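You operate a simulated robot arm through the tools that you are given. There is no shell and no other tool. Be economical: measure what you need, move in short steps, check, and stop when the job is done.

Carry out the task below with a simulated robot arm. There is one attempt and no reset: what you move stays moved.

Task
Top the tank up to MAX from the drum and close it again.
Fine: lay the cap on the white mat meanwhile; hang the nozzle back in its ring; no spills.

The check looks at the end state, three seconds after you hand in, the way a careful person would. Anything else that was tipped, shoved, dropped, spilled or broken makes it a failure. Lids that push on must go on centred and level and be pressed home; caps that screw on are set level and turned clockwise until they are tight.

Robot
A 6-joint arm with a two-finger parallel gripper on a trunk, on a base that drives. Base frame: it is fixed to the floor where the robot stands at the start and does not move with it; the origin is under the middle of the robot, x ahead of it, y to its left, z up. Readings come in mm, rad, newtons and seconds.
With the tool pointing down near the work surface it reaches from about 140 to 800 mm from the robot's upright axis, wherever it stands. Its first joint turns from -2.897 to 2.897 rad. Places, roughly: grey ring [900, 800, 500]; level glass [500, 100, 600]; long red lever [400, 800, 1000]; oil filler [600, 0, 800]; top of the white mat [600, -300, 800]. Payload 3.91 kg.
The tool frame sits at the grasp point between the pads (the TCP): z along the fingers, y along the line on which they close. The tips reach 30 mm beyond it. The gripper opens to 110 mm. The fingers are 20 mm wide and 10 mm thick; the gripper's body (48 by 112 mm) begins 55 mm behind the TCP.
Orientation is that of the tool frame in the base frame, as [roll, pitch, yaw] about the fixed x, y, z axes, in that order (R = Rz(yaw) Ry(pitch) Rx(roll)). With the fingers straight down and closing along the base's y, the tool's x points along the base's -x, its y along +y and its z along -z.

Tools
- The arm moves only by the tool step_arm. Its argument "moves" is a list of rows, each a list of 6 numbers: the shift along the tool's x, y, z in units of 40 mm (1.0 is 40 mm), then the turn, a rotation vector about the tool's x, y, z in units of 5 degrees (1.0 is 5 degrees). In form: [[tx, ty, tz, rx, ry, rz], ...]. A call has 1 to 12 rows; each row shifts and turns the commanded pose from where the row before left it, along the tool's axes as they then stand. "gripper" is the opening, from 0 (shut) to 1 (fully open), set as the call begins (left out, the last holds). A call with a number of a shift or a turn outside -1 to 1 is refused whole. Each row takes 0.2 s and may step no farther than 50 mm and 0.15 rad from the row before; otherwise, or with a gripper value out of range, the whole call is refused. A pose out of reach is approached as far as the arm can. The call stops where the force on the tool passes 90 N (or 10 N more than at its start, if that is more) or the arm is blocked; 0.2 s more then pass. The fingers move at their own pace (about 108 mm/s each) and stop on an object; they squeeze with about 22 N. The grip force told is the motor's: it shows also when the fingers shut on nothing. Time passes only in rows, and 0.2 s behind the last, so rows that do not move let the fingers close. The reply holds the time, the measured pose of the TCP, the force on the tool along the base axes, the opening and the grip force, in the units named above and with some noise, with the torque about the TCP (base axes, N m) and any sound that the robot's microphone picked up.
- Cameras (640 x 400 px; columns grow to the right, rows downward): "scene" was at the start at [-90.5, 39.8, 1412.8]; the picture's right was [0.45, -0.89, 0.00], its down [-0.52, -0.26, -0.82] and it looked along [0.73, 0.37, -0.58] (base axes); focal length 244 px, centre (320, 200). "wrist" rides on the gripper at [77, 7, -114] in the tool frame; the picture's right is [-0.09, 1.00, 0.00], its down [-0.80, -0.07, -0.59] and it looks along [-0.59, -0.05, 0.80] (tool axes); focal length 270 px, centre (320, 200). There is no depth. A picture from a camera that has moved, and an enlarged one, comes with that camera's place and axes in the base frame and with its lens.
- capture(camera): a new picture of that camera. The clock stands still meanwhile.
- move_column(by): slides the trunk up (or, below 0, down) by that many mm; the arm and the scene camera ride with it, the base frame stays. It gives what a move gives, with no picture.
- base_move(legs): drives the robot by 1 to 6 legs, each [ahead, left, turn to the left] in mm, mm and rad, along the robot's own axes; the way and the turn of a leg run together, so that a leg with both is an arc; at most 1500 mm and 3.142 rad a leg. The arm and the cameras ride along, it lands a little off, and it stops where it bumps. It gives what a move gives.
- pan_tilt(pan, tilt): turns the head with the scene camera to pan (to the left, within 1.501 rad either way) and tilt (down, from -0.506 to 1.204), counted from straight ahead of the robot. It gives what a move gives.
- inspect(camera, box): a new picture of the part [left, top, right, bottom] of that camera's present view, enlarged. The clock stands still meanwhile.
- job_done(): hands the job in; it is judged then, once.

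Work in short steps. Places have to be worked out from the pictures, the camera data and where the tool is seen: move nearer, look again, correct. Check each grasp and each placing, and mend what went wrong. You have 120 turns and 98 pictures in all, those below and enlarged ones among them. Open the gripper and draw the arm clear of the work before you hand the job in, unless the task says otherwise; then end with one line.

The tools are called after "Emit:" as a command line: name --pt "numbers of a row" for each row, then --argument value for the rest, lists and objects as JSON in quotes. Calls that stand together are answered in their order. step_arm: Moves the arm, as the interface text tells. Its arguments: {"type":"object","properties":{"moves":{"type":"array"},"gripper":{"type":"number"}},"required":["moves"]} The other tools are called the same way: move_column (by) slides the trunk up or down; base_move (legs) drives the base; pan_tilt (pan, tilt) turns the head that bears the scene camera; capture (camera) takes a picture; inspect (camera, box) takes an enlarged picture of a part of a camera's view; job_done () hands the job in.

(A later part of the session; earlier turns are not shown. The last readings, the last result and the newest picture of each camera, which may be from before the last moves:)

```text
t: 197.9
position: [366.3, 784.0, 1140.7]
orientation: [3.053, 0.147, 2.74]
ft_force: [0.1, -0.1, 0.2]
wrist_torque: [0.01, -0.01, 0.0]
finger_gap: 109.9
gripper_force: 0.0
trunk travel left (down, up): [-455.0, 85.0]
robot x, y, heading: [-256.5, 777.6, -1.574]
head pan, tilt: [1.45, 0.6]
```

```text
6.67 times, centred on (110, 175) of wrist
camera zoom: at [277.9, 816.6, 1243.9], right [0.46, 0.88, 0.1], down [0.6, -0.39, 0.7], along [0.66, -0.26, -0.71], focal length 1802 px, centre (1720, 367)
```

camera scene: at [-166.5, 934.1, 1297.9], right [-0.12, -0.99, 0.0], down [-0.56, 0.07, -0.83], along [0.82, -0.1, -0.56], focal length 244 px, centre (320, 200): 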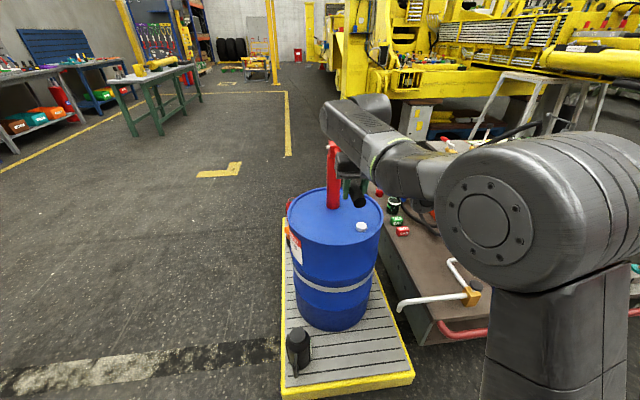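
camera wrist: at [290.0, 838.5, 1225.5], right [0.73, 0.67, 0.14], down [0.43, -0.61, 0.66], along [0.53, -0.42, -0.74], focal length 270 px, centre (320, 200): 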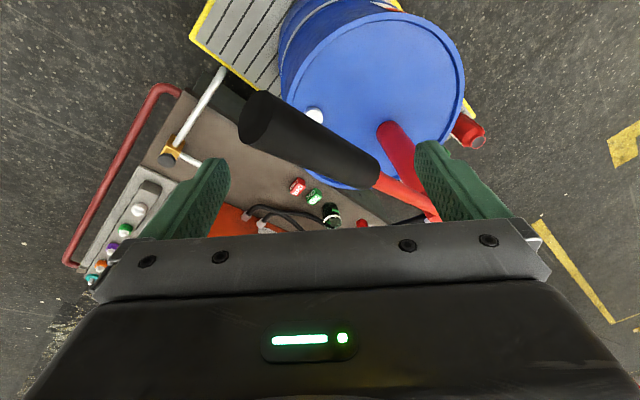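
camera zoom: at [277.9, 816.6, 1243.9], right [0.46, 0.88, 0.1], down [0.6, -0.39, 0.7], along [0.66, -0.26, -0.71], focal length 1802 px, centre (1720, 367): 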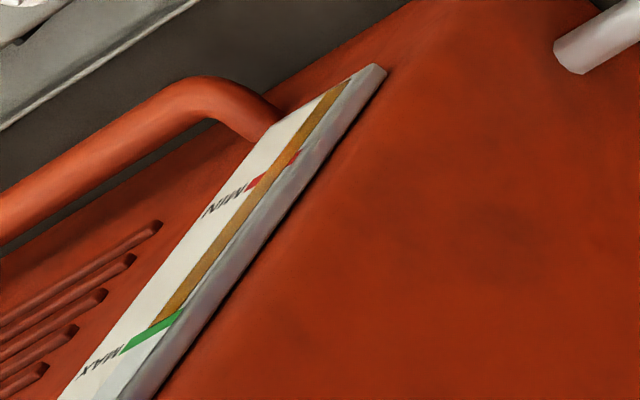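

The oil now reaches the lower edge of the green bar, so a bit more is needed to reach its middle. I'll finish this stroke, raise the lever, and go down to about 0° again.

Emit:
step_arm --pt "0 0 0 0 0 -1" --pt "0 0 0 0 0 -1" --pt "0 0 0 0 0 -1" --pt "0 0 0 0 0 -1" --pt "0 -0.15 0 0 0 0"

Emit:
move_column --by -222

Emit:
step_arm --pt "0 0 0 0 0 0" --pt "0 0 0 0 0 0" --pt "0 0 0 0 0 0" --pt "0 0 0 0 0 0" --gripper 0.0

Emit:
step_arm --pt "0 0 0.33 0 0 0" --pt "-0.03 0 0.33 0 0 0" --pt "-0.03 0 0.33 0 0 0" --pt "0.03 0 -0.33 0 0 0" --pt "0.03 0 -0.33 0 0 0" --pt "0 0 -0.33 0 0 0" --pt "0 0 -0.325 0 0 0" --pt "-0.026 0 -0.325 0 0 0" --pt "-0.026 0 -0.325 0 0 0"

Emit:
step_arm --pt "-0.083 0 -0.315 0 0 0" --pt "-0.083 0 -0.315 0 0 0" --pt "-0.083 0 -0.315 0 0 0" --pt "-0.083 0 -0.315 0 0 0" --pt "-0.15 0 -0.32 0 0 0" --pt "-0.15 0 -0.32 0 0 0" --pt "-0.15 0 -0.32 0 0 0" --pt "-0.15 0 -0.25 0 0 0"

```text
t: 199.1
position: [363.4, 778.4, 1140.6]
orientation: [3.109, 0.169, 3.097]
ft_force: [0.0, -0.4, -0.6]
wrist_torque: [-0.03, -0.03, -0.03]
finger_gap: 110.1
gripper_force: 0.1
trunk travel left (down, up): [-455.0, 85.0]
robot x, y, heading: [-255.3, 781.3, -1.57]
head pan, tilt: [1.45, 0.6]
```

```text
t: 201.4
position: [363.0, 777.8, 919.9]
orientation: [3.11, 0.169, 3.096]
ft_force: [-2.1, 0.1, 3.9]
wrist_torque: [0.01, 0.06, 0.01]
finger_gap: 109.9
gripper_force: 0.0
trunk travel left (down, up): [-233.0, 307.0]
robot x, y, heading: [-253.9, 783.4, -1.57]
head pan, tilt: [1.45, 0.6]
```

```text
t: 202.4
position: [364.4, 780.2, 918.8]
orientation: [3.108, 0.17, 3.096]
ft_force: [1.0, 9.8, 4.5]
wrist_torque: [-0.25, 0.05, 1.14]
finger_gap: 32.0
gripper_force: 45.2
trunk travel left (down, up): [-233.0, 307.0]
robot x, y, heading: [-256.4, 774.8, -1.572]
head pan, tilt: [1.45, 0.6]
```

```text
t: 204.4
position: [362.2, 779.2, 956.7]
orientation: [3.11, 0.169, 3.097]
ft_force: [28.2, 24.5, -1.8]
wrist_torque: [-0.69, 1.51, 0.78]
finger_gap: 32.3
gripper_force: 45.6
trunk travel left (down, up): [-233.0, 307.0]
robot x, y, heading: [-256.1, 783.7, -1.571]
head pan, tilt: [1.45, 0.6]
```

```text
t: 206.2
position: [379.5, 779.2, 1059.0]
orientation: [3.109, 0.166, 3.097]
ft_force: [-2.1, 30.6, -29.3]
wrist_torque: [0.22, 0.16, 1.07]
finger_gap: 32.3
gripper_force: 44.6
trunk travel left (down, up): [-233.0, 307.0]
robot x, y, heading: [-256.8, 779.0, -1.573]
head pan, tilt: [1.45, 0.6]
```

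Now down again to about 0° (20°), then I'll check.

Emit:
step_arm --pt "0.15 0.05 0.32 0 0 0" --pt "0.15 0 0.33 0 0 0" --pt "0.14 0 0.33 0 0 0" --pt "0.13 0 0.33 0 0 0" --pt "0.09 0 0.315 0 0 0" --pt "0.09 0 0.315 0 0 0" --pt "0.08 0 0.315 0 0 0" --pt "0.08 0 0.315 0 0 0"

Emit:
step_arm --pt "0 0 0 0 0 0" --pt "0 0 0 0 0 0" --gripper 1.0

Emit:
move_column --by 185

Emit:
step_arm --pt "0 0 0 0 0 1" --pt "0 0 0 0 0 1" --pt "0 0 0 0 0 1" --pt "0 0 0 0 0 1"

Emit:
inspect --camera "wrist" --box '[80, 145, 140, 205]'

```text
t: 208.0
position: [359.6, 779.7, 957.0]
orientation: [3.112, 0.17, 3.092]
ft_force: [0.0, 6.0, 9.7]
wrist_torque: [0.0, -1.25, 0.8]
finger_gap: 32.4
gripper_force: 45.1
trunk travel left (down, up): [-233.0, 307.0]
robot x, y, heading: [-253.0, 776.3, -1.568]
head pan, tilt: [1.45, 0.6]
```

```text
t: 208.6
position: [360.4, 779.5, 956.0]
orientation: [3.107, 0.17, 3.092]
ft_force: [0.0, -2.2, 3.9]
wrist_torque: [0.13, 0.15, 0.07]
finger_gap: 110.0
gripper_force: 0.1
trunk travel left (down, up): [-233.0, 307.0]
robot x, y, heading: [-254.6, 776.9, -1.57]
head pan, tilt: [1.45, 0.6]
```

```text
t: 210.7
position: [361.5, 779.6, 1140.8]
orientation: [3.107, 0.17, 3.094]
ft_force: [0.3, 0.5, -0.1]
wrist_torque: [-0.03, 0.0, -0.02]
finger_gap: 110.2
gripper_force: 0.1
trunk travel left (down, up): [-418.0, 122.0]
robot x, y, heading: [-251.7, 780.2, -1.571]
head pan, tilt: [1.45, 0.6]
```

```text
t: 211.7
position: [360.4, 779.5, 1140.4]
orientation: [3.053, 0.148, 2.74]
ft_force: [0.5, 1.0, -0.5]
wrist_torque: [0.01, 0.01, 0.03]
finger_gap: 110.2
gripper_force: 0.1
trunk travel left (down, up): [-418.0, 122.0]
robot x, y, heading: [-256.4, 783.3, -1.577]
head pan, tilt: [1.45, 0.6]
```

```text
6.67 times, centred on (110, 175) of wrist
camera zoom: at [273.1, 814.0, 1244.0], right [0.46, 0.88, 0.1], down [0.6, -0.39, 0.7], along [0.66, -0.26, -0.71], focal length 1802 px, centre (1720, 367)
```

zoom: 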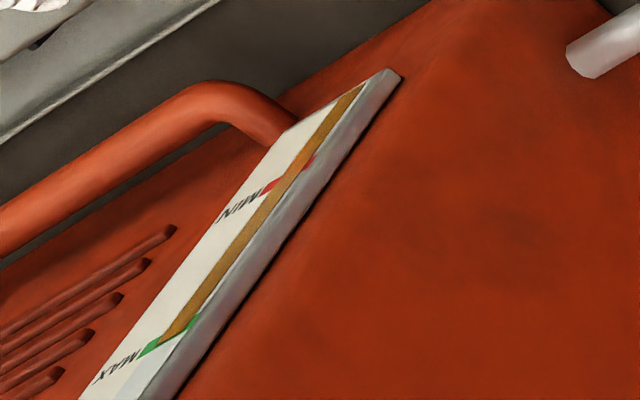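

The oil is now over the green bar. I'll zoom in more to judge exactly.

Emit:
inspect --camera "wrist" --box '[86, 186, 106, 206]'

```text
16.00 times, centred on (96, 196) of wrist
camera zoom: at [273.1, 814.0, 1244.0], right [0.46, 0.88, 0.1], down [0.6, -0.39, 0.7], along [0.66, -0.26, -0.71], focal length 4325 px, centre (3904, 264)
```

zoom: 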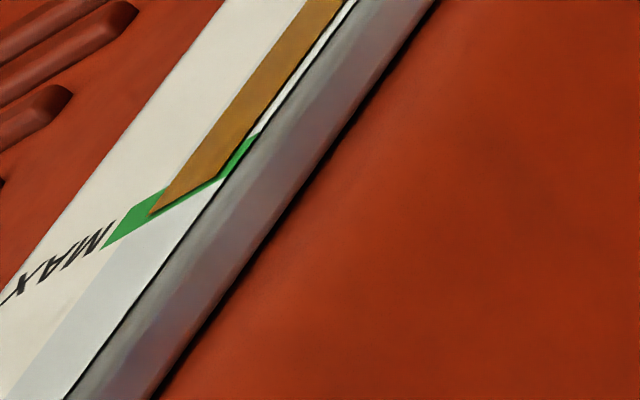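

The oil end lies within the MAX bar, so pumping is done. Next is the nozzle: I'll drive back toward the filler station and restore the 45° tilt with yaw ≈2.42.

Emit:
base_move --legs '[[378, 0, 0], [0, 127, 0]]'

Emit:
step_arm --pt "0 0 0 0 0 -1" --pt "0 0 0 0 0 -1" --pt "0 0 0 0 0 -1" --pt "0 0 0 0 0 -1" --pt "0 0 0 0 -1 0" --pt "0 0 0 0 -1 0" --pt "0 0 0 0 -1 0" --pt "0 0 0 0 -1 0" --pt "0 0 0 0 -1 0" --pt "0 0 0 0 -1 0" --pt "0 0 0 0 -1 0"

Emit:
step_arm --pt "0 0 0 0.707 0 0.707" --pt "0 0 0 0.707 0 0.707" --pt "0 0 0 0.707 0 0.707" --pt "0 0 0 0.707 0 0.707" --pt "0 0 0 0.707 0 0.707" --pt "0 0 0 0.707 0 0.707" --pt "0 0 0 0.707 0 0.707" --pt "0 0 0 0.5 0 0.5"

```text
t: 214.9
position: [487.6, 408.2, 1140.0]
orientation: [3.054, 0.146, 2.752]
ft_force: [0.1, 0.3, -0.1]
wrist_torque: [-0.03, 0.01, 0.0]
finger_gap: 109.7
gripper_force: 0.0
trunk travel left (down, up): [-418.0, 122.0]
robot x, y, heading: [-130.9, 401.8, -1.562]
head pan, tilt: [1.45, 0.6]
```

```text
t: 217.3
position: [485.6, 407.7, 1141.5]
orientation: [3.095, 0.78, 3.076]
ft_force: [0.7, 0.0, 0.4]
wrist_torque: [0.02, 0.0, 0.01]
finger_gap: 110.1
gripper_force: 0.2
trunk travel left (down, up): [-418.0, 122.0]
robot x, y, heading: [-129.4, 399.1, -1.567]
head pan, tilt: [1.45, 0.6]
```

```text
t: 219.1
position: [487.3, 407.2, 1140.4]
orientation: [3.112, 0.76, 2.416]
ft_force: [-0.6, 0.6, 0.3]
wrist_torque: [-0.03, 0.03, 0.02]
finger_gap: 110.2
gripper_force: 0.1
trunk travel left (down, up): [-418.0, 122.0]
robot x, y, heading: [-126.2, 403.7, -1.56]
head pan, tilt: [1.45, 0.6]
```

Orientation is good. I'll translate to the stand-off at (548, 77), then lower with the column to the nozzle-grip height.

Emit:
step_arm --pt "-0.67 -0.735 0.67 0 0 0" --pt "-0.67 -0.735 0.67 0 0 0" --pt "-0.67 -0.735 0.67 0 0 0" --pt "-0.67 -0.735 0.67 0 0 0" --pt "-0.67 -0.735 0.67 0 0 0" --pt "-0.67 -0.735 0.67 0 0 0" --pt "-0.67 -0.735 0.67 0 0 0"

Emit:
move_column --by -285

Emit:
capture --camera "wrist"

```text
t: 220.7
position: [554.0, 76.4, 1129.9]
orientation: [3.11, 0.76, 2.415]
ft_force: [-0.3, 0.5, -0.1]
wrist_torque: [0.01, 0.0, 0.0]
finger_gap: 110.1
gripper_force: 0.1
trunk travel left (down, up): [-418.0, 122.0]
robot x, y, heading: [-124.8, 402.5, -1.563]
head pan, tilt: [1.45, 0.6]
```

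```text
t: 223.6
position: [552.8, 78.1, 845.3]
orientation: [3.11, 0.761, 2.416]
ft_force: [0.1, 0.5, 0.9]
wrist_torque: [-0.01, 0.01, 0.02]
finger_gap: 109.7
gripper_force: 0.1
trunk travel left (down, up): [-133.0, 407.0]
robot x, y, heading: [-130.0, 396.1, -1.561]
head pan, tilt: [1.45, 0.6]
```

```text
12 pictures are left
camera wrist: at [453.5, 168.6, 876.7], right [0.69, 0.72, 0.08], down [0.07, -0.18, 0.98], along [0.72, -0.67, -0.17], focal length 270 px, centre (320, 200)
```

wrist: 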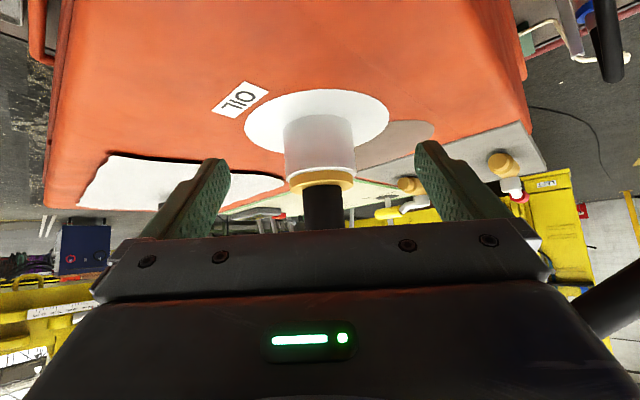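

The nozzle is aligned. I'll advance to (639, −1.5, 851) and grip it again.

Emit:
step_arm --pt "-0.555 -0.015 0.475 0 0 0" --pt "-0.555 -0.015 0.475 0 0 0" --pt "-0.555 -0.015 0.475 0 0 0" --pt "-0.555 -0.015 0.475 0 0 0"

Emit:
step_arm --pt "0 0 0 0 0 0" --pt "0 0 0 0 0 0" --pt "0 0 0 0 0 0" --pt "0 0 0 0 0 0" --gripper 0.0

```text
t: 224.6
position: [638.3, -3.5, 852.2]
orientation: [3.111, 0.763, 2.415]
ft_force: [0.2, 0.6, 0.5]
wrist_torque: [0.01, 0.0, -0.02]
finger_gap: 110.1
gripper_force: 0.0
trunk travel left (down, up): [-133.0, 407.0]
robot x, y, heading: [-128.3, 397.3, -1.562]
head pan, tilt: [1.45, 0.6]
```

```text
t: 225.6
position: [639.0, -1.8, 852.6]
orientation: [3.11, 0.761, 2.415]
ft_force: [0.7, -2.7, 1.8]
wrist_torque: [-0.17, 0.09, 0.03]
finger_gap: 37.7
gripper_force: 22.0
trunk travel left (down, up): [-133.0, 407.0]
robot x, y, heading: [-127.8, 402.3, -1.565]
head pan, tilt: [1.45, 0.6]
```

Gripped (37.7 mm). I'll lift it clear of the neck, pause to let it drain, then raise it.

Emit:
move_column --by 38

Emit:
step_arm --pt "0 0 0 0 0 0" --pt "0 0 0 0 0 0" --pt "0 0 0 0 0 0" --pt "0 0 0 0 0 0" --pt "0 0 0 0 0 0" --pt "0 0 0 0 0 0" --pt "0 0 0 0 0 0" --pt "0 0 0 0 0 0" --pt "0 0 0 0 0 0" --pt "0 0 0 0 0 0" --pt "0 0 0 0 0 0" --pt "0 0 0 0 0 0"

Emit:
move_column --by 202

Emit:
capture --camera "wrist"

```text
t: 226.4
position: [639.2, -2.2, 889.2]
orientation: [3.112, 0.76, 2.417]
ft_force: [-0.1, 0.5, -4.1]
wrist_torque: [-0.02, -0.02, 0.0]
finger_gap: 37.6
gripper_force: 22.1
trunk travel left (down, up): [-171.0, 369.0]
robot x, y, heading: [-130.5, 397.3, -1.568]
head pan, tilt: [1.45, 0.6]
```

```text
t: 229.0
position: [639.0, -2.3, 888.5]
orientation: [3.111, 0.762, 2.416]
ft_force: [0.0, 0.0, -2.7]
wrist_torque: [-0.03, 0.03, 0.03]
finger_gap: 37.6
gripper_force: 22.0
trunk travel left (down, up): [-171.0, 369.0]
robot x, y, heading: [-127.2, 401.3, -1.568]
head pan, tilt: [1.45, 0.6]
```

```text
t: 231.2
position: [637.9, -2.2, 1091.6]
orientation: [3.112, 0.76, 2.417]
ft_force: [-1.1, -0.5, -4.0]
wrist_torque: [0.02, 0.0, 0.02]
finger_gap: 37.5
gripper_force: 22.6
trunk travel left (down, up): [-373.0, 167.0]
robot x, y, heading: [-132.8, 402.0, -1.563]
head pan, tilt: [1.45, 0.6]
```

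```text
11 pictures are left
camera wrist: at [539.6, 89.4, 1122.4], right [0.69, 0.72, 0.08], down [0.07, -0.18, 0.98], along [0.72, -0.67, -0.18], focal length 270 px, centre (320, 200)
```

wrist: 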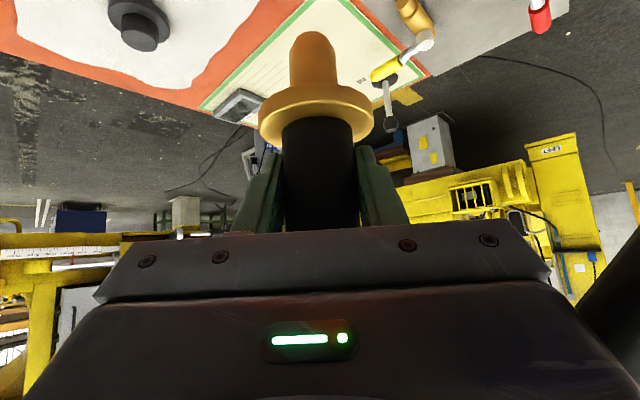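

Nozzle held. To reverse the route I'll raise the column, back up, lower the arm relative to it, shift and yaw back to face −y.

Emit:
move_column --by 155

Emit:
base_move --legs '[[-190, -40, 0]]'

Emit:
step_arm --pt "0.6 -0.6 0.63 0 0 0" --pt "0.6 -0.6 0.63 0 0 0" --pt "0.6 -0.6 0.63 0 0 0" --pt "0 -0.9 0 0 0 0" --pt "0 -0.9 0 0 0 0"

Emit:
step_arm --pt "0 0 0 0.689 0 0.725" --pt "0 0 0 0.689 0 0.725" --pt "0 0 0 0.689 0 0.725" --pt "0 0 0 0.689 0 0.725" --pt "0 0 0 0.689 0 0.725" --pt "0 0 0 0.689 0 0.725" --pt "0 0 0 0.689 0 0.725" --pt "0 0 0 0.689 0 0.725" --pt "0 0 0 0.689 0 0.725" --pt "0 0 0 0.52 0 0.54"

```text
t: 233.0
position: [638.3, -3.4, 1247.0]
orientation: [3.112, 0.759, 2.415]
ft_force: [-0.3, -0.6, -3.5]
wrist_torque: [0.02, 0.03, 0.03]
finger_gap: 37.2
gripper_force: 22.2
trunk travel left (down, up): [-528.0, 12.0]
robot x, y, heading: [-129.4, 397.9, -1.568]
head pan, tilt: [1.45, 0.6]
```

```text
t: 234.5
position: [595.1, 174.3, 1247.1]
orientation: [3.112, 0.761, 2.411]
ft_force: [-0.3, -0.2, -2.9]
wrist_torque: [0.07, 0.01, -0.02]
finger_gap: 37.3
gripper_force: 22.1
trunk travel left (down, up): [-528.0, 12.0]
robot x, y, heading: [-167.3, 582.5, -1.569]
head pan, tilt: [1.45, 0.6]
```

```text
t: 235.7
position: [504.3, 64.5, 1136.2]
orientation: [3.111, 0.761, 2.407]
ft_force: [-0.8, -0.9, -3.0]
wrist_torque: [0.02, -0.01, 0.02]
finger_gap: 37.3
gripper_force: 22.4
trunk travel left (down, up): [-528.0, 12.0]
robot x, y, heading: [-174.8, 582.2, -1.571]
head pan, tilt: [1.45, 0.6]
```

```text
t: 237.9
position: [503.5, 66.4, 1138.3]
orientation: [3.123, 0.744, 1.567]
ft_force: [0.1, -0.8, -3.3]
wrist_torque: [0.02, -0.03, -0.01]
finger_gap: 37.3
gripper_force: 21.8
trunk travel left (down, up): [-528.0, 12.0]
robot x, y, heading: [-167.2, 577.4, -1.563]
head pan, tilt: [1.45, 0.6]
```

Continuing the reverse route: back up in stages while shifting the nozzle to stay near the pump.

Emit:
base_move --legs '[[-220, 0, 0]]'

Emit:
step_arm --pt "-0.55 -0.75 0.5 0 0 0" --pt "-0.55 -0.75 0.5 0 0 0" --pt "-0.55 -0.75 0.5 0 0 0" --pt "-0.55 -0.75 0.5 0 0 0" --pt "-0.55 -0.75 0.5 0 0 0"

Emit:
base_move --legs '[[-300, 0, 0]]'

Emit:
step_arm --pt "-0.55 -0.75 0.5 0 0 0" --pt "-0.55 -0.75 0.5 0 0 0" --pt "-0.55 -0.75 0.5 0 0 0" --pt "-0.55 -0.75 0.5 0 0 0" --pt "-0.55 -0.75 0.5 0 0 0"

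Emit:
base_move --legs '[[-300, 0, 0]]'

```text
t: 239.6
position: [501.8, 287.4, 1139.5]
orientation: [3.122, 0.745, 1.563]
ft_force: [-0.3, 1.0, -2.9]
wrist_torque: [0.01, 0.0, 0.0]
finger_gap: 37.3
gripper_force: 22.4
trunk travel left (down, up): [-528.0, 12.0]
robot x, y, heading: [-170.2, 803.9, -1.574]
head pan, tilt: [1.45, 0.6]
```

```text
t: 240.8
position: [354.3, 136.3, 1137.1]
orientation: [3.121, 0.742, 1.565]
ft_force: [0.3, -0.4, -3.2]
wrist_torque: [0.0, 0.04, -0.02]
finger_gap: 37.7
gripper_force: 21.5
trunk travel left (down, up): [-528.0, 12.0]
robot x, y, heading: [-166.5, 800.0, -1.574]
head pan, tilt: [1.45, 0.6]
```

```text
t: 242.9
position: [360.0, 447.2, 1138.0]
orientation: [3.12, 0.743, 1.572]
ft_force: [0.1, -0.2, -3.5]
wrist_torque: [0.02, -0.01, -0.04]
finger_gap: 37.3
gripper_force: 22.3
trunk travel left (down, up): [-528.0, 12.0]
robot x, y, heading: [-167.9, 1109.6, -1.565]
head pan, tilt: [1.45, 0.6]
```

```text
t: 244.1
position: [214.0, 291.4, 1135.4]
orientation: [3.122, 0.742, 1.573]
ft_force: [-0.5, 0.1, -2.7]
wrist_torque: [-0.02, 0.01, 0.07]
finger_gap: 37.4
gripper_force: 22.1
trunk travel left (down, up): [-528.0, 12.0]
robot x, y, heading: [-172.6, 1110.8, -1.564]
head pan, tilt: [1.45, 0.6]
```

```text
t: 246.2
position: [215.7, 593.4, 1135.5]
orientation: [3.121, 0.745, 1.578]
ft_force: [0.1, 0.0, -3.4]
wrist_torque: [0.02, 0.02, -0.02]
finger_gap: 37.2
gripper_force: 22.2
trunk travel left (down, up): [-528.0, 12.0]
robot x, y, heading: [-171.1, 1409.0, -1.554]
head pan, tilt: [1.45, 0.6]
```

Now I'll drive +x across (over the lowered lever and the post), with the nozzle on the right side of the post.

Emit:
base_move --legs '[[0, 400, -0.017]]'

Emit:
base_move --legs '[[0, 470, 0]]'

Emit:
step_arm --pt "0 -0.9 0 0 0 0" --pt "0 -0.9 0 0 0 0" --pt "0 -0.9 0 0 0 0" --pt "0 -0.9 0 0 0 0"

Emit:
pan_tilt --pan 0.4 --tilt 0.7

Emit:
capture --camera "wrist"

```text
t: 248.7
position: [600.1, 582.4, 1135.7]
orientation: [3.122, 0.744, 1.548]
ft_force: [0.3, 0.4, -3.8]
wrist_torque: [-0.02, 0.0, -0.03]
finger_gap: 37.4
gripper_force: 21.6
trunk travel left (down, up): [-528.0, 12.0]
robot x, y, heading: [235.0, 1406.6, -1.589]
head pan, tilt: [1.45, 0.6]
```

```text
t: 251.5
position: [1074.8, 580.0, 1135.3]
orientation: [3.122, 0.746, 1.557]
ft_force: [-0.1, -0.3, -3.4]
wrist_torque: [0.02, -0.02, 0.05]
finger_gap: 37.5
gripper_force: 22.0
trunk travel left (down, up): [-528.0, 12.0]
robot x, y, heading: [701.2, 1403.5, -1.582]
head pan, tilt: [1.45, 0.6]
```

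```text
t: 252.5
position: [929.4, 583.1, 1131.7]
orientation: [3.12, 0.745, 1.556]
ft_force: [-0.3, -0.4, -2.6]
wrist_torque: [0.02, 0.0, 0.01]
finger_gap: 37.4
gripper_force: 21.9
trunk travel left (down, up): [-528.0, 12.0]
robot x, y, heading: [696.4, 1403.2, -1.581]
head pan, tilt: [1.45, 0.6]
```

```text
t: 253.8
position: [930.8, 580.4, 1130.6]
orientation: [3.121, 0.744, 1.555]
ft_force: [-0.6, -0.7, -3.4]
wrist_torque: [0.0, -0.01, 0.0]
finger_gap: 37.2
gripper_force: 22.2
trunk travel left (down, up): [-528.0, 12.0]
robot x, y, heading: [701.5, 1402.3, -1.582]
head pan, tilt: [0.4, 0.7]
```

```text
10 pictures are left
camera wrist: at [936.5, 715.9, 1165.0], right [1.0, -0.06, 0.07], down [-0.09, -0.19, 0.98], along [-0.05, -0.98, -0.19], focal length 270 px, centre (320, 200)
```

wrist: 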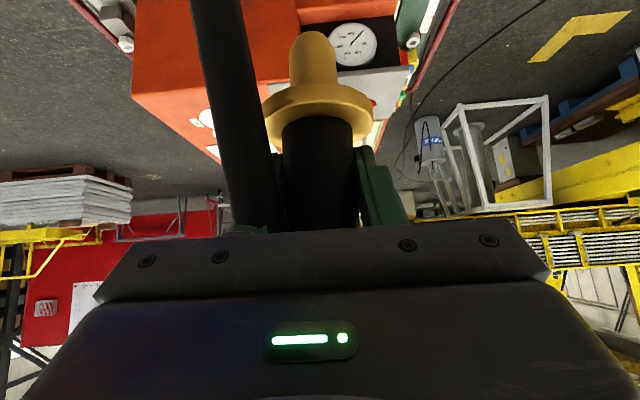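

I'll move over the ring at (911, 777) at height, lower the arm 95 mm, then lower the column 400 mm to just above the ring.

Emit:
step_arm --pt "0.72 -0.1 -0.66 0 0 0" --pt "0.72 -0.1 -0.66 0 0 0" --pt "0.72 -0.1 -0.66 0 0 0" --pt "0.72 -0.1 -0.66 0 0 0" --pt "0.72 -0.1 -0.66 0 0 0" --pt "0.65 0 0.7 0 0 0" --pt "0.65 0 0.7 0 0 0" --pt "0.31 0 0.33 0 0 0"

Emit:
move_column --by -400

Emit:
capture --camera "wrist"

```text
t: 255.6
position: [910.0, 778.6, 1038.9]
orientation: [3.122, 0.742, 1.558]
ft_force: [-0.1, 0.2, -3.6]
wrist_torque: [0.02, -0.02, -0.01]
finger_gap: 37.6
gripper_force: 21.6
trunk travel left (down, up): [-528.0, 12.0]
robot x, y, heading: [701.0, 1401.8, -1.577]
head pan, tilt: [0.4, 0.7]
```

```text
t: 259.4
position: [911.1, 777.1, 641.1]
orientation: [3.121, 0.741, 1.557]
ft_force: [0.2, -0.4, -3.5]
wrist_torque: [0.03, 0.0, 0.01]
finger_gap: 37.5
gripper_force: 21.7
trunk travel left (down, up): [-128.0, 412.0]
robot x, y, heading: [704.2, 1399.6, -1.577]
head pan, tilt: [0.4, 0.7]
```

```text
9 pictures are left
camera wrist: at [916.6, 911.7, 673.9], right [1.0, -0.06, 0.07], down [-0.09, -0.19, 0.98], along [-0.05, -0.98, -0.19], focal length 270 px, centre (320, 200)
```

wrist: 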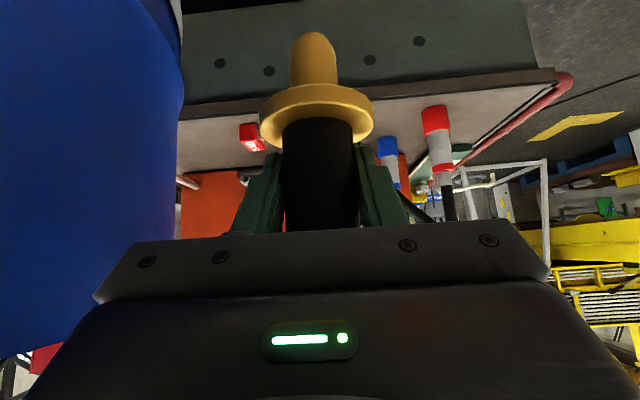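

I'll lower 55 mm to see the ring under the spout.

Emit:
move_column --by -55

Emit:
capture --camera "wrist"

```text
t: 260.4
position: [910.7, 777.3, 586.2]
orientation: [3.121, 0.744, 1.557]
ft_force: [-0.7, 0.3, -3.1]
wrist_torque: [0.0, 0.0, 0.02]
finger_gap: 37.4
gripper_force: 22.0
trunk travel left (down, up): [-73.0, 467.0]
robot x, y, heading: [696.4, 1402.1, -1.575]
head pan, tilt: [0.4, 0.7]
```

```text
8 pictures are left
camera wrist: at [916.6, 911.7, 618.9], right [1.0, -0.06, 0.07], down [-0.09, -0.19, 0.98], along [-0.05, -0.98, -0.19], focal length 270 px, centre (320, 200)
```

wrist: 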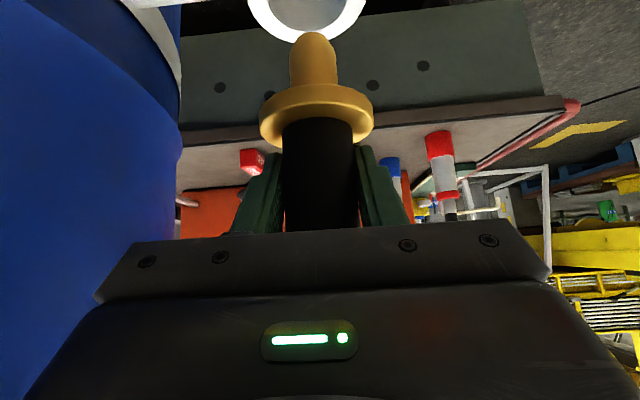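

Spout and ring are aligned laterally within about 2 mm. I'll lower 20 mm more and check depth alignment.

Emit:
move_column --by -22

Emit:
capture --camera "wrist"

```text
t: 261.0
position: [911.1, 778.3, 562.6]
orientation: [3.121, 0.744, 1.557]
ft_force: [-0.1, 0.1, -3.8]
wrist_torque: [0.03, -0.01, -0.02]
finger_gap: 37.5
gripper_force: 21.4
trunk travel left (down, up): [-51.0, 489.0]
robot x, y, heading: [702.7, 1404.2, -1.582]
head pan, tilt: [0.4, 0.7]
```

```text
7 pictures are left
camera wrist: at [916.6, 911.7, 596.8], right [1.0, -0.06, 0.07], down [-0.09, -0.19, 0.98], along [-0.05, -0.98, -0.19], focal length 270 px, centre (320, 200)
```

wrist: 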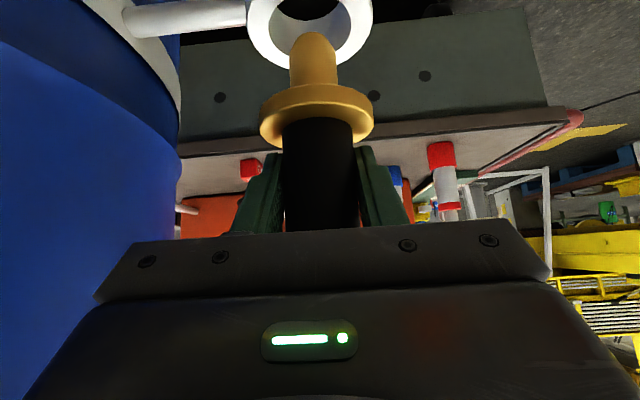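

By comparison with the original grasp (TCP y≈779.5), I'm about 2 mm short in y. I'll correct that and lower in small steps, watching the force.

Emit:
step_arm --pt "0.045 0 -0.04 0 0 0" --pt "0 0 0 0 0 0"

Emit:
move_column --by -12

Emit:
capture --camera "wrist"

```text
t: 261.6
position: [910.7, 779.8, 563.2]
orientation: [3.119, 0.744, 1.557]
ft_force: [-0.1, 0.7, -3.4]
wrist_torque: [0.01, 0.04, 0.03]
finger_gap: 37.6
gripper_force: 21.9
trunk travel left (down, up): [-51.0, 489.0]
robot x, y, heading: [700.2, 1403.5, -1.58]
head pan, tilt: [0.4, 0.7]
```

```text
t: 262.2
position: [910.1, 779.8, 550.3]
orientation: [3.12, 0.744, 1.556]
ft_force: [0.0, 0.2, -3.1]
wrist_torque: [-0.01, -0.02, 0.05]
finger_gap: 37.5
gripper_force: 22.5
trunk travel left (down, up): [-39.0, 501.0]
robot x, y, heading: [701.2, 1401.7, -1.578]
head pan, tilt: [0.4, 0.7]
```

```text
6 pictures are left
camera wrist: at [916.5, 913.8, 584.5], right [1.0, -0.06, 0.07], down [-0.09, -0.19, 0.98], along [-0.05, -0.98, -0.19], focal length 270 px, centre (320, 200)
```

wrist: 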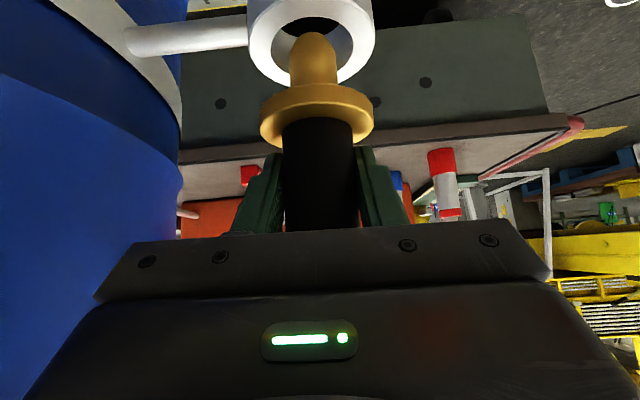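

The spout is over the hole and centred. Lowering further.

Emit:
move_column --by -14

Emit:
move_column --by -12

```text
t: 262.9
position: [911.1, 779.1, 537.1]
orientation: [3.12, 0.745, 1.556]
ft_force: [-0.8, -0.4, -4.1]
wrist_torque: [0.0, 0.02, 0.01]
finger_gap: 37.5
gripper_force: 21.8
trunk travel left (down, up): [-25.0, 515.0]
robot x, y, heading: [702.4, 1400.4, -1.582]
head pan, tilt: [0.4, 0.7]
```

```text
t: 263.5
position: [910.0, 780.2, 525.3]
orientation: [3.119, 0.742, 1.557]
ft_force: [0.4, 0.4, -3.4]
wrist_torque: [0.03, 0.0, 0.01]
finger_gap: 37.6
gripper_force: 22.6
trunk travel left (down, up): [-13.0, 527.0]
robot x, y, heading: [702.9, 1405.4, -1.579]
head pan, tilt: [0.4, 0.7]
```

Emit:
move_column --by -8

Emit:
move_column --by -4

Emit:
capture --camera "wrist"

```text
t: 264.0
position: [910.1, 779.9, 517.2]
orientation: [3.12, 0.743, 1.557]
ft_force: [-0.2, -0.4, -2.9]
wrist_torque: [0.04, 0.01, 0.03]
finger_gap: 37.6
gripper_force: 21.7
trunk travel left (down, up): [-5.0, 535.0]
robot x, y, heading: [700.0, 1403.1, -1.584]
head pan, tilt: [0.4, 0.7]
```

```text
t: 264.6
position: [910.3, 780.1, 512.6]
orientation: [3.12, 0.743, 1.558]
ft_force: [-0.4, 0.3, -3.4]
wrist_torque: [-0.02, 0.0, -0.02]
finger_gap: 37.7
gripper_force: 22.9
trunk travel left (down, up): [-1.0, 539.0]
robot x, y, heading: [700.8, 1403.2, -1.579]
head pan, tilt: [0.4, 0.7]
```

```text
5 pictures are left
camera wrist: at [916.5, 913.8, 546.6], right [1.0, -0.06, 0.07], down [-0.09, -0.19, 0.98], along [-0.05, -0.98, -0.19], focal length 270 px, centre (320, 200)
```

wrist: 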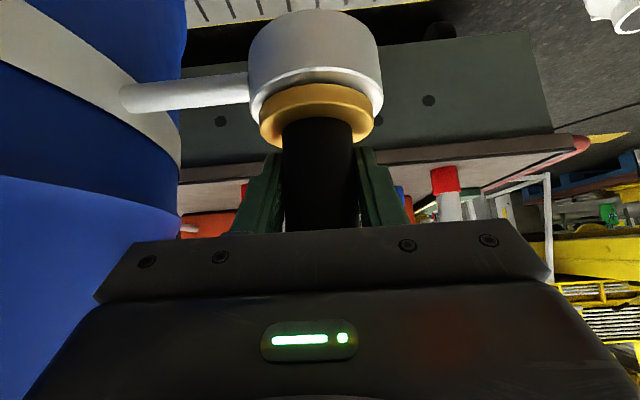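

Nearly seated and centred. I'll lower the last few mm with the arm.

Emit:
step_arm --pt "0.034 0 0.037 0 0 0" --pt "0.034 0 0.037 0 0 0"

Emit:
step_arm --pt "0.034 0 0.037 0 0 0" --pt "0 0 0 0 0 0"

```text
t: 265.2
position: [911.1, 779.6, 511.0]
orientation: [3.119, 0.746, 1.556]
ft_force: [3.0, -0.2, 14.8]
wrist_torque: [-0.33, 0.31, 0.12]
finger_gap: 38.0
gripper_force: 22.3
trunk travel left (down, up): [-1.0, 539.0]
robot x, y, heading: [707.2, 1398.4, -1.582]
head pan, tilt: [0.4, 0.7]
```

```text
t: 265.8
position: [910.8, 779.8, 510.6]
orientation: [3.119, 0.746, 1.557]
ft_force: [4.4, -3.8, 18.0]
wrist_torque: [-0.19, 0.43, 0.12]
finger_gap: 37.5
gripper_force: 21.5
trunk travel left (down, up): [-1.0, 539.0]
robot x, y, heading: [701.2, 1402.6, -1.579]
head pan, tilt: [0.4, 0.7]
```

Seated (18 N upward). I'll release and back straight out horizontally.

Emit:
step_arm --pt "0 0 0 0 0 0" --pt "0 0 0 0 0 0" --pt "0 0 0 0 0 0" --gripper 1.0

Emit:
step_arm --pt "0.5 0 -0.46 0 0 0" --pt "0.7 0 -0.64 0 0 0" --pt "0.7 0 -0.64 0 0 0"

Emit:
capture --camera "wrist"

```text
t: 266.6
position: [911.0, 780.2, 506.2]
orientation: [3.122, 0.741, 1.556]
ft_force: [0.1, 1.2, -0.3]
wrist_torque: [-0.06, 0.01, 0.01]
finger_gap: 110.0
gripper_force: 0.1
trunk travel left (down, up): [-1.0, 539.0]
robot x, y, heading: [705.3, 1401.5, -1.581]
head pan, tilt: [0.4, 0.7]
```

```text
t: 267.4
position: [913.8, 883.6, 508.0]
orientation: [3.12, 0.743, 1.557]
ft_force: [0.4, -0.4, -0.3]
wrist_torque: [0.02, 0.02, 0.01]
finger_gap: 109.8
gripper_force: 0.2
trunk travel left (down, up): [-1.0, 539.0]
robot x, y, heading: [697.6, 1405.7, -1.577]
head pan, tilt: [0.4, 0.7]
```

```text
4 pictures are left
camera wrist: at [919.2, 1018.2, 540.5], right [1.0, -0.07, 0.07], down [-0.09, -0.19, 0.98], along [-0.05, -0.98, -0.19], focal length 270 px, centre (320, 200)
```

wrist: 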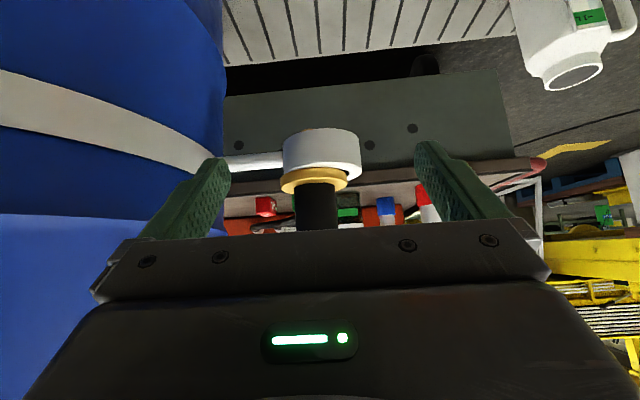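

The nozzle hangs upright in its ring. Now for the cap: I'll back off, raise the column and drive round to the front start pose (facing +x).

Emit:
base_move --legs '[[-250, 0, 0]]'

Emit:
move_column --by 400

Emit:
base_move --legs '[[0, -870, 0], [1500, 0, 0]]'

Emit:
base_move --legs '[[150, 0, 0], [0, 0, 1.579]]'

```text
t: 269.2
position: [915.9, 1130.4, 507.6]
orientation: [3.121, 0.742, 1.559]
ft_force: [-0.1, 0.0, -0.3]
wrist_torque: [-0.02, 0.03, 0.01]
finger_gap: 110.2
gripper_force: 0.0
trunk travel left (down, up): [-1.0, 539.0]
robot x, y, heading: [703.0, 1649.5, -1.581]
head pan, tilt: [0.4, 0.7]
```

```text
t: 273.0
position: [916.5, 1131.1, 908.7]
orientation: [3.121, 0.743, 1.559]
ft_force: [-0.3, -0.1, -0.7]
wrist_torque: [-0.04, 0.01, 0.04]
finger_gap: 109.8
gripper_force: 0.0
trunk travel left (down, up): [-401.0, 139.0]
robot x, y, heading: [704.4, 1643.6, -1.574]
head pan, tilt: [0.4, 0.7]
```

```text
t: 284.4
position: [113.3, -340.9, 906.9]
orientation: [3.12, 0.745, 1.597]
ft_force: [-0.3, -0.6, -0.7]
wrist_torque: [0.01, 0.01, -0.02]
finger_gap: 109.8
gripper_force: 0.0
trunk travel left (down, up): [-401.0, 139.0]
robot x, y, heading: [-117.5, 167.5, -1.541]
head pan, tilt: [0.4, 0.7]
```

```text
t: 289.5
position: [410.1, 215.5, 906.6]
orientation: [3.122, 0.743, 3.096]
ft_force: [0.2, 1.3, -0.4]
wrist_torque: [0.0, -0.01, -0.01]
finger_gap: 110.3
gripper_force: 0.0
trunk travel left (down, up): [-401.0, 139.0]
robot x, y, heading: [-113.6, 19.1, -0.042]
head pan, tilt: [0.4, 0.7]
```

I'll trim the base to about (0, 0) heading 0, bring the tool to vertical and yaw it CCW 90° (so there's room for clockwise tightening).

Emit:
base_move --legs '[[0, 0, 0.042], [112, -18, 0]]'

Emit:
move_column --by 60

Emit:
step_arm --pt "0 0 0 0 1 0" --pt "0 0 0 0 1 0" --pt "0 0 0 0 1 0" --pt "0 0 0 0 1 0" --pt "0 0 0 0 1 0" --pt "0 0 0 0 1 0" --pt "0 0 0 0 1 0" --pt "0 0 0 0 1 0" --pt "0 0 0 0 0.52 0"

Emit:
step_arm --pt "0 0 0 0 0 -1" --pt "0 0 0 0 0 -1" --pt "0 0 0 0 0 -1" --pt "0 0 0 0 0 -1" --pt "0 0 0 0 0 -1" --pt "0 0 0 0 0 -1" --pt "0 0 0 0 0 -1" --pt "0 0 0 0 0 -1" --pt "0 0 0 0 0 -1"

Emit:
step_arm --pt "0 0 0 0 0 -1" --pt "0 0 0 0 0 -1" --pt "0 0 0 0 0 -1" --pt "0 0 0 0 0 -1" --pt "0 0 0 0 0 -1" --pt "0 0 0 0 0 -1" --pt "0 0 0 0 0 -1" --pt "0 0 0 0 0 -1"

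```text
t: 291.1
position: [514.1, 218.5, 907.0]
orientation: [3.12, 0.743, 3.137]
ft_force: [0.7, -0.7, -0.5]
wrist_torque: [0.02, 0.01, 0.0]
finger_gap: 110.1
gripper_force: 0.1
trunk travel left (down, up): [-401.0, 139.0]
robot x, y, heading: [-7.8, 4.6, -0.0]
head pan, tilt: [0.4, 0.7]
```

```text
t: 292.1
position: [513.8, 219.7, 967.1]
orientation: [3.121, 0.744, 3.137]
ft_force: [0.5, -0.3, -0.3]
wrist_torque: [0.0, 0.0, -0.02]
finger_gap: 109.9
gripper_force: 0.0
trunk travel left (down, up): [-461.0, 79.0]
robot x, y, heading: [-2.3, 4.2, 0.004]
head pan, tilt: [0.4, 0.7]
```

```text
t: 294.1
position: [514.3, 219.4, 968.0]
orientation: [3.126, -0.001, -3.132]
ft_force: [-1.0, -0.6, -0.3]
wrist_torque: [0.0, -0.01, 0.0]
finger_gap: 110.0
gripper_force: 0.1
trunk travel left (down, up): [-461.0, 79.0]
robot x, y, heading: [-0.9, 2.7, 0.004]
head pan, tilt: [0.4, 0.7]
```

```text
t: 296.1
position: [513.2, 219.9, 966.8]
orientation: [3.131, 0.01, -2.346]
ft_force: [0.2, 0.4, -0.2]
wrist_torque: [0.03, 0.01, -0.01]
finger_gap: 109.9
gripper_force: 0.0
trunk travel left (down, up): [-461.0, 79.0]
robot x, y, heading: [-1.5, 4.4, 0.0]
head pan, tilt: [0.4, 0.7]
```

```text
t: 297.9
position: [512.9, 220.2, 966.6]
orientation: [3.139, 0.016, -1.649]
ft_force: [0.2, 0.4, 0.4]
wrist_torque: [0.01, -0.04, 0.04]
finger_gap: 110.0
gripper_force: 0.1
trunk travel left (down, up): [-461.0, 79.0]
robot x, y, heading: [-5.0, 0.6, 0.003]
head pan, tilt: [0.4, 0.7]
```

I'll correct the 0.9° residual tilt and move over the cap on the mat, then look.

Emit:
step_arm --pt "0.98 -0.283 0 0 0.18 0" --pt "0.98 -0.283 0 0 0 0" --pt "0.98 -0.283 0 0 0 0" --pt "0.98 -0.283 0 0 0 0" --pt "0.98 -0.283 0 0 0 0" --pt "0.98 -0.283 0 0 0 0" --pt "0.98 -0.283 0 0 0 0" --pt "0.98 -0.283 0 0 0 0" --pt "0.98 -0.283 0 0 0 0" --pt "0.98 -0.283 0 0 0 0" --pt "0.98 -0.283 0 0 0 0" --pt "0.98 -0.283 0 0 0 0"

Emit:
step_arm --pt "0.94 -0.28 0 0 0 0" --pt "0 0 0.8 0 0 0" --pt "0 0 0.8 0 0 0"

Emit:
capture --camera "wrist"

```text
t: 300.5
position: [610.4, -259.5, 966.2]
orientation: [3.138, -0.001, -1.651]
ft_force: [0.2, 0.2, 0.6]
wrist_torque: [-0.02, 0.0, 0.01]
finger_gap: 110.1
gripper_force: 0.1
trunk travel left (down, up): [-461.0, 79.0]
robot x, y, heading: [-4.2, 4.9, -0.003]
head pan, tilt: [0.4, 0.7]
```

```text
t: 301.3
position: [619.4, -298.9, 901.7]
orientation: [3.139, -0.003, -1.649]
ft_force: [0.6, 0.3, -0.1]
wrist_torque: [-0.03, 0.0, -0.04]
finger_gap: 110.1
gripper_force: 0.1
trunk travel left (down, up): [-461.0, 79.0]
robot x, y, heading: [-0.8, 2.4, -0.001]
head pan, tilt: [0.4, 0.7]
```

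```text
3 pictures are left
camera wrist: at [605.9, -375.2, 1017.3], right [-0.99, 0.17, 0.0], down [0.13, 0.79, 0.59], along [0.1, 0.59, -0.8], focal length 270 px, centre (320, 200)
```

wrist: 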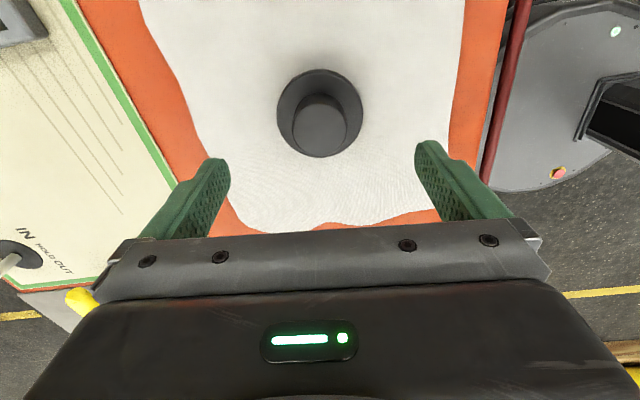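

The cap is exactly between the fingers. I'll descend to TCP z≈805 and grip the rim.

Emit:
step_arm --pt "0 0 0.8 0 0 0" --pt "0 0 0.8 0 0 0" --pt "0 0 0.5 0 0 0" --pt "0 0 0.3 0 0 0"

Emit:
step_arm --pt "0 0 0 0 0 0" --pt "0 0 0 0 0 0" --pt "0 0 0 0 0 0" --gripper 0.0

Emit:
step_arm --pt "0 0 -0.3 0 0 0" --pt "0 0 -0.7 0 0 0" --pt "0 0 -1 0 0 0" --pt "0 0 -1 0 0 0"

```text
t: 302.3
position: [620.0, -299.2, 806.1]
orientation: [3.139, -0.001, -1.648]
ft_force: [-0.5, 0.7, -0.5]
wrist_torque: [0.01, -0.02, -0.02]
finger_gap: 110.1
gripper_force: 0.0
trunk travel left (down, up): [-461.0, 79.0]
robot x, y, heading: [-2.6, 4.2, 0.001]
head pan, tilt: [0.4, 0.7]
```

```text
t: 303.1
position: [620.4, -298.3, 805.9]
orientation: [3.139, 0.001, -1.65]
ft_force: [0.3, -0.2, 0.7]
wrist_torque: [0.01, 0.0, 0.01]
finger_gap: 70.5
gripper_force: 21.7
trunk travel left (down, up): [-461.0, 79.0]
robot x, y, heading: [-2.9, 5.7, -0.002]
head pan, tilt: [0.4, 0.7]
```

```text
t: 304.1
position: [623.2, -296.5, 926.2]
orientation: [3.14, -0.001, -1.65]
ft_force: [-0.3, -0.2, -1.4]
wrist_torque: [-0.01, -0.03, 0.0]
finger_gap: 70.3
gripper_force: 22.2
trunk travel left (down, up): [-461.0, 79.0]
robot x, y, heading: [-2.6, 2.8, 0.001]
head pan, tilt: [0.4, 0.7]
```

Cap held. I'll move over the filler axis (640, −2).

Emit:
step_arm --pt "-0.927 0.013 0 0 0 0" --pt "-0.927 0.013 0 0 0 0" --pt "-0.927 0.013 0 0 0 0" --pt "-0.927 0.013 0 0 0 0" --pt "-0.927 0.013 0 0 0 0" --pt "-0.927 0.013 0 0 0 0" --pt "-0.927 0.013 0 0 0 0" --pt "-0.927 0.013 0 0 0 0"

Emit:
step_arm --pt "0 0 0 0 0 0" --pt "0 0 0 0 0 0"

```text
t: 305.9
position: [642.4, -4.2, 929.8]
orientation: [3.14, -0.002, -1.65]
ft_force: [-0.9, 0.9, -0.6]
wrist_torque: [0.0, -0.02, 0.0]
finger_gap: 70.2
gripper_force: 21.8
trunk travel left (down, up): [-461.0, 79.0]
robot x, y, heading: [-2.3, 3.3, 0.0]
head pan, tilt: [0.4, 0.7]
```

```text
t: 306.5
position: [642.4, -5.9, 930.1]
orientation: [3.14, -0.003, -1.649]
ft_force: [0.2, -0.6, -1.2]
wrist_torque: [0.02, 0.02, 0.04]
finger_gap: 70.2
gripper_force: 22.1
trunk travel left (down, up): [-461.0, 79.0]
robot x, y, heading: [-2.8, 3.2, 0.003]
head pan, tilt: [0.4, 0.7]
```

Small correction, then descend to about z 856.

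Emit:
step_arm --pt "-0.04 0.058 0 0 0 0" --pt "0 0 0.9 0 0 0" --pt "0 0 0.9 0 0 0" --pt "0 0 0 0 0 0"

Emit:
step_arm --pt "0 0 0.2 0 0 0" --pt "0 0 0 0 0 0"

Emit:
step_arm --pt "0 0 0.1 0 0 0" --pt "0 0 0 0 0 0"

```text
t: 307.5
position: [638.5, -3.4, 856.1]
orientation: [3.14, 0.001, -1.649]
ft_force: [-0.8, -1.7, -1.0]
wrist_torque: [0.0, 0.0, 0.01]
finger_gap: 70.4
gripper_force: 22.3
trunk travel left (down, up): [-461.0, 79.0]
robot x, y, heading: [-0.9, -0.4, 0.002]
head pan, tilt: [0.4, 0.7]
```

```text
t: 308.1
position: [638.4, -4.1, 844.8]
orientation: [3.141, 0.001, -1.649]
ft_force: [-0.3, 0.2, -1.4]
wrist_torque: [-0.04, 0.03, 0.01]
finger_gap: 70.3
gripper_force: 22.0
trunk travel left (down, up): [-461.0, 79.0]
robot x, y, heading: [-5.1, 3.4, -0.001]
head pan, tilt: [0.4, 0.7]
```

```text
t: 308.7
position: [636.4, -3.2, 841.1]
orientation: [3.14, -0.001, -1.649]
ft_force: [-0.2, 0.5, -1.2]
wrist_torque: [-0.01, 0.01, -0.02]
finger_gap: 70.5
gripper_force: 22.3
trunk travel left (down, up): [-461.0, 79.0]
robot x, y, heading: [-3.4, 3.0, 0.0]
head pan, tilt: [0.4, 0.7]
```

Still free at z 841. I'll nudge +1.5 mm in x and go on in 3 mm steps.

Emit:
step_arm --pt "0 -0.04 0.075 0 0 0" --pt "0 0 0 0 0 0"

Emit:
step_arm --pt "0 0 0.06 0 0 0" --pt "0 0 0 0 0 0"

```text
t: 309.3
position: [637.0, -3.1, 839.6]
orientation: [-3.141, 0.0, -1.648]
ft_force: [-1.1, -1.4, 8.1]
wrist_torque: [-0.09, -0.29, -0.04]
finger_gap: 70.5
gripper_force: 22.0
trunk travel left (down, up): [-461.0, 79.0]
robot x, y, heading: [-3.2, 0.3, 0.001]
head pan, tilt: [0.4, 0.7]
```

```text
t: 309.9
position: [637.5, -1.9, 839.8]
orientation: [-3.137, 0.001, -1.648]
ft_force: [1.6, -3.4, 26.7]
wrist_torque: [-0.36, -1.07, 0.02]
finger_gap: 70.3
gripper_force: 21.8
trunk travel left (down, up): [-461.0, 79.0]
robot x, y, heading: [-2.2, 4.7, 0.004]
head pan, tilt: [0.4, 0.7]
```

Contact at z 840 with the load on the +x side, so the cap sits slightly too far −x. I'll lift 4 mm, shift +3 mm in x, and try again.

Emit:
step_arm --pt "0 0 -0.16 0 0 0" --pt "0.01 -0.08 0 0 0 0" --pt "0 0 0.1 0 0 0" --pt "0 0 0 0 0 0"

Emit:
step_arm --pt "0 0 0.06 0 0 0" --pt "0 0 0 0 0 0"

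```text
t: 310.9
position: [641.0, -1.7, 839.5]
orientation: [3.139, 0.001, -1.65]
ft_force: [-3.1, 2.5, 9.1]
wrist_torque: [0.19, 0.4, -0.02]
finger_gap: 70.6
gripper_force: 21.6
trunk travel left (down, up): [-461.0, 79.0]
robot x, y, heading: [-6.2, 1.3, 0.0]
head pan, tilt: [0.4, 0.7]
```

```text
t: 311.5
position: [640.2, -1.1, 839.8]
orientation: [-3.136, 0.0, -1.648]
ft_force: [-4.0, 4.7, 33.6]
wrist_torque: [0.54, 1.3, -0.24]
finger_gap: 70.3
gripper_force: 21.4
trunk travel left (down, up): [-461.0, 79.0]
robot x, y, heading: [-2.5, 0.5, 0.004]
head pan, tilt: [0.4, 0.7]
```

Now the load is on the −x side, so the centre is in between. I'll back off the load, shift −1.5 mm and start turning clockwise with light down-force.

Emit:
step_arm --pt "0 0 -0.12 0 0 0" --pt "0 0.038 0 0 0 0" --pt "0 0 0.08 0 0 0" --pt "0 0 0 0 0 0"

Emit:
step_arm --pt "0 0 0 0 0 1" --pt "0 0 0 0 0 1" --pt "0 0 0 0 0 1" --pt "0 0 0 0 0 1" --pt "0 0 0 0 0 1" --pt "0 0 0 0 0 1"

```text
t: 312.5
position: [640.2, -0.7, 838.7]
orientation: [3.14, -0.002, -1.65]
ft_force: [0.0, -0.6, -2.1]
wrist_torque: [0.02, -0.02, -0.03]
finger_gap: 70.6
gripper_force: 21.9
trunk travel left (down, up): [-461.0, 79.0]
robot x, y, heading: [-1.0, 2.2, 0.008]
head pan, tilt: [0.4, 0.7]
```

```text
t: 313.9
position: [638.6, -3.0, 839.7]
orientation: [3.139, -0.004, -2.181]
ft_force: [8.8, 11.5, 2.2]
wrist_torque: [0.31, -0.23, -0.35]
finger_gap: 71.3
gripper_force: 22.1
trunk travel left (down, up): [-461.0, 79.0]
robot x, y, heading: [-1.9, 2.8, -0.002]
head pan, tilt: [0.4, 0.7]
```

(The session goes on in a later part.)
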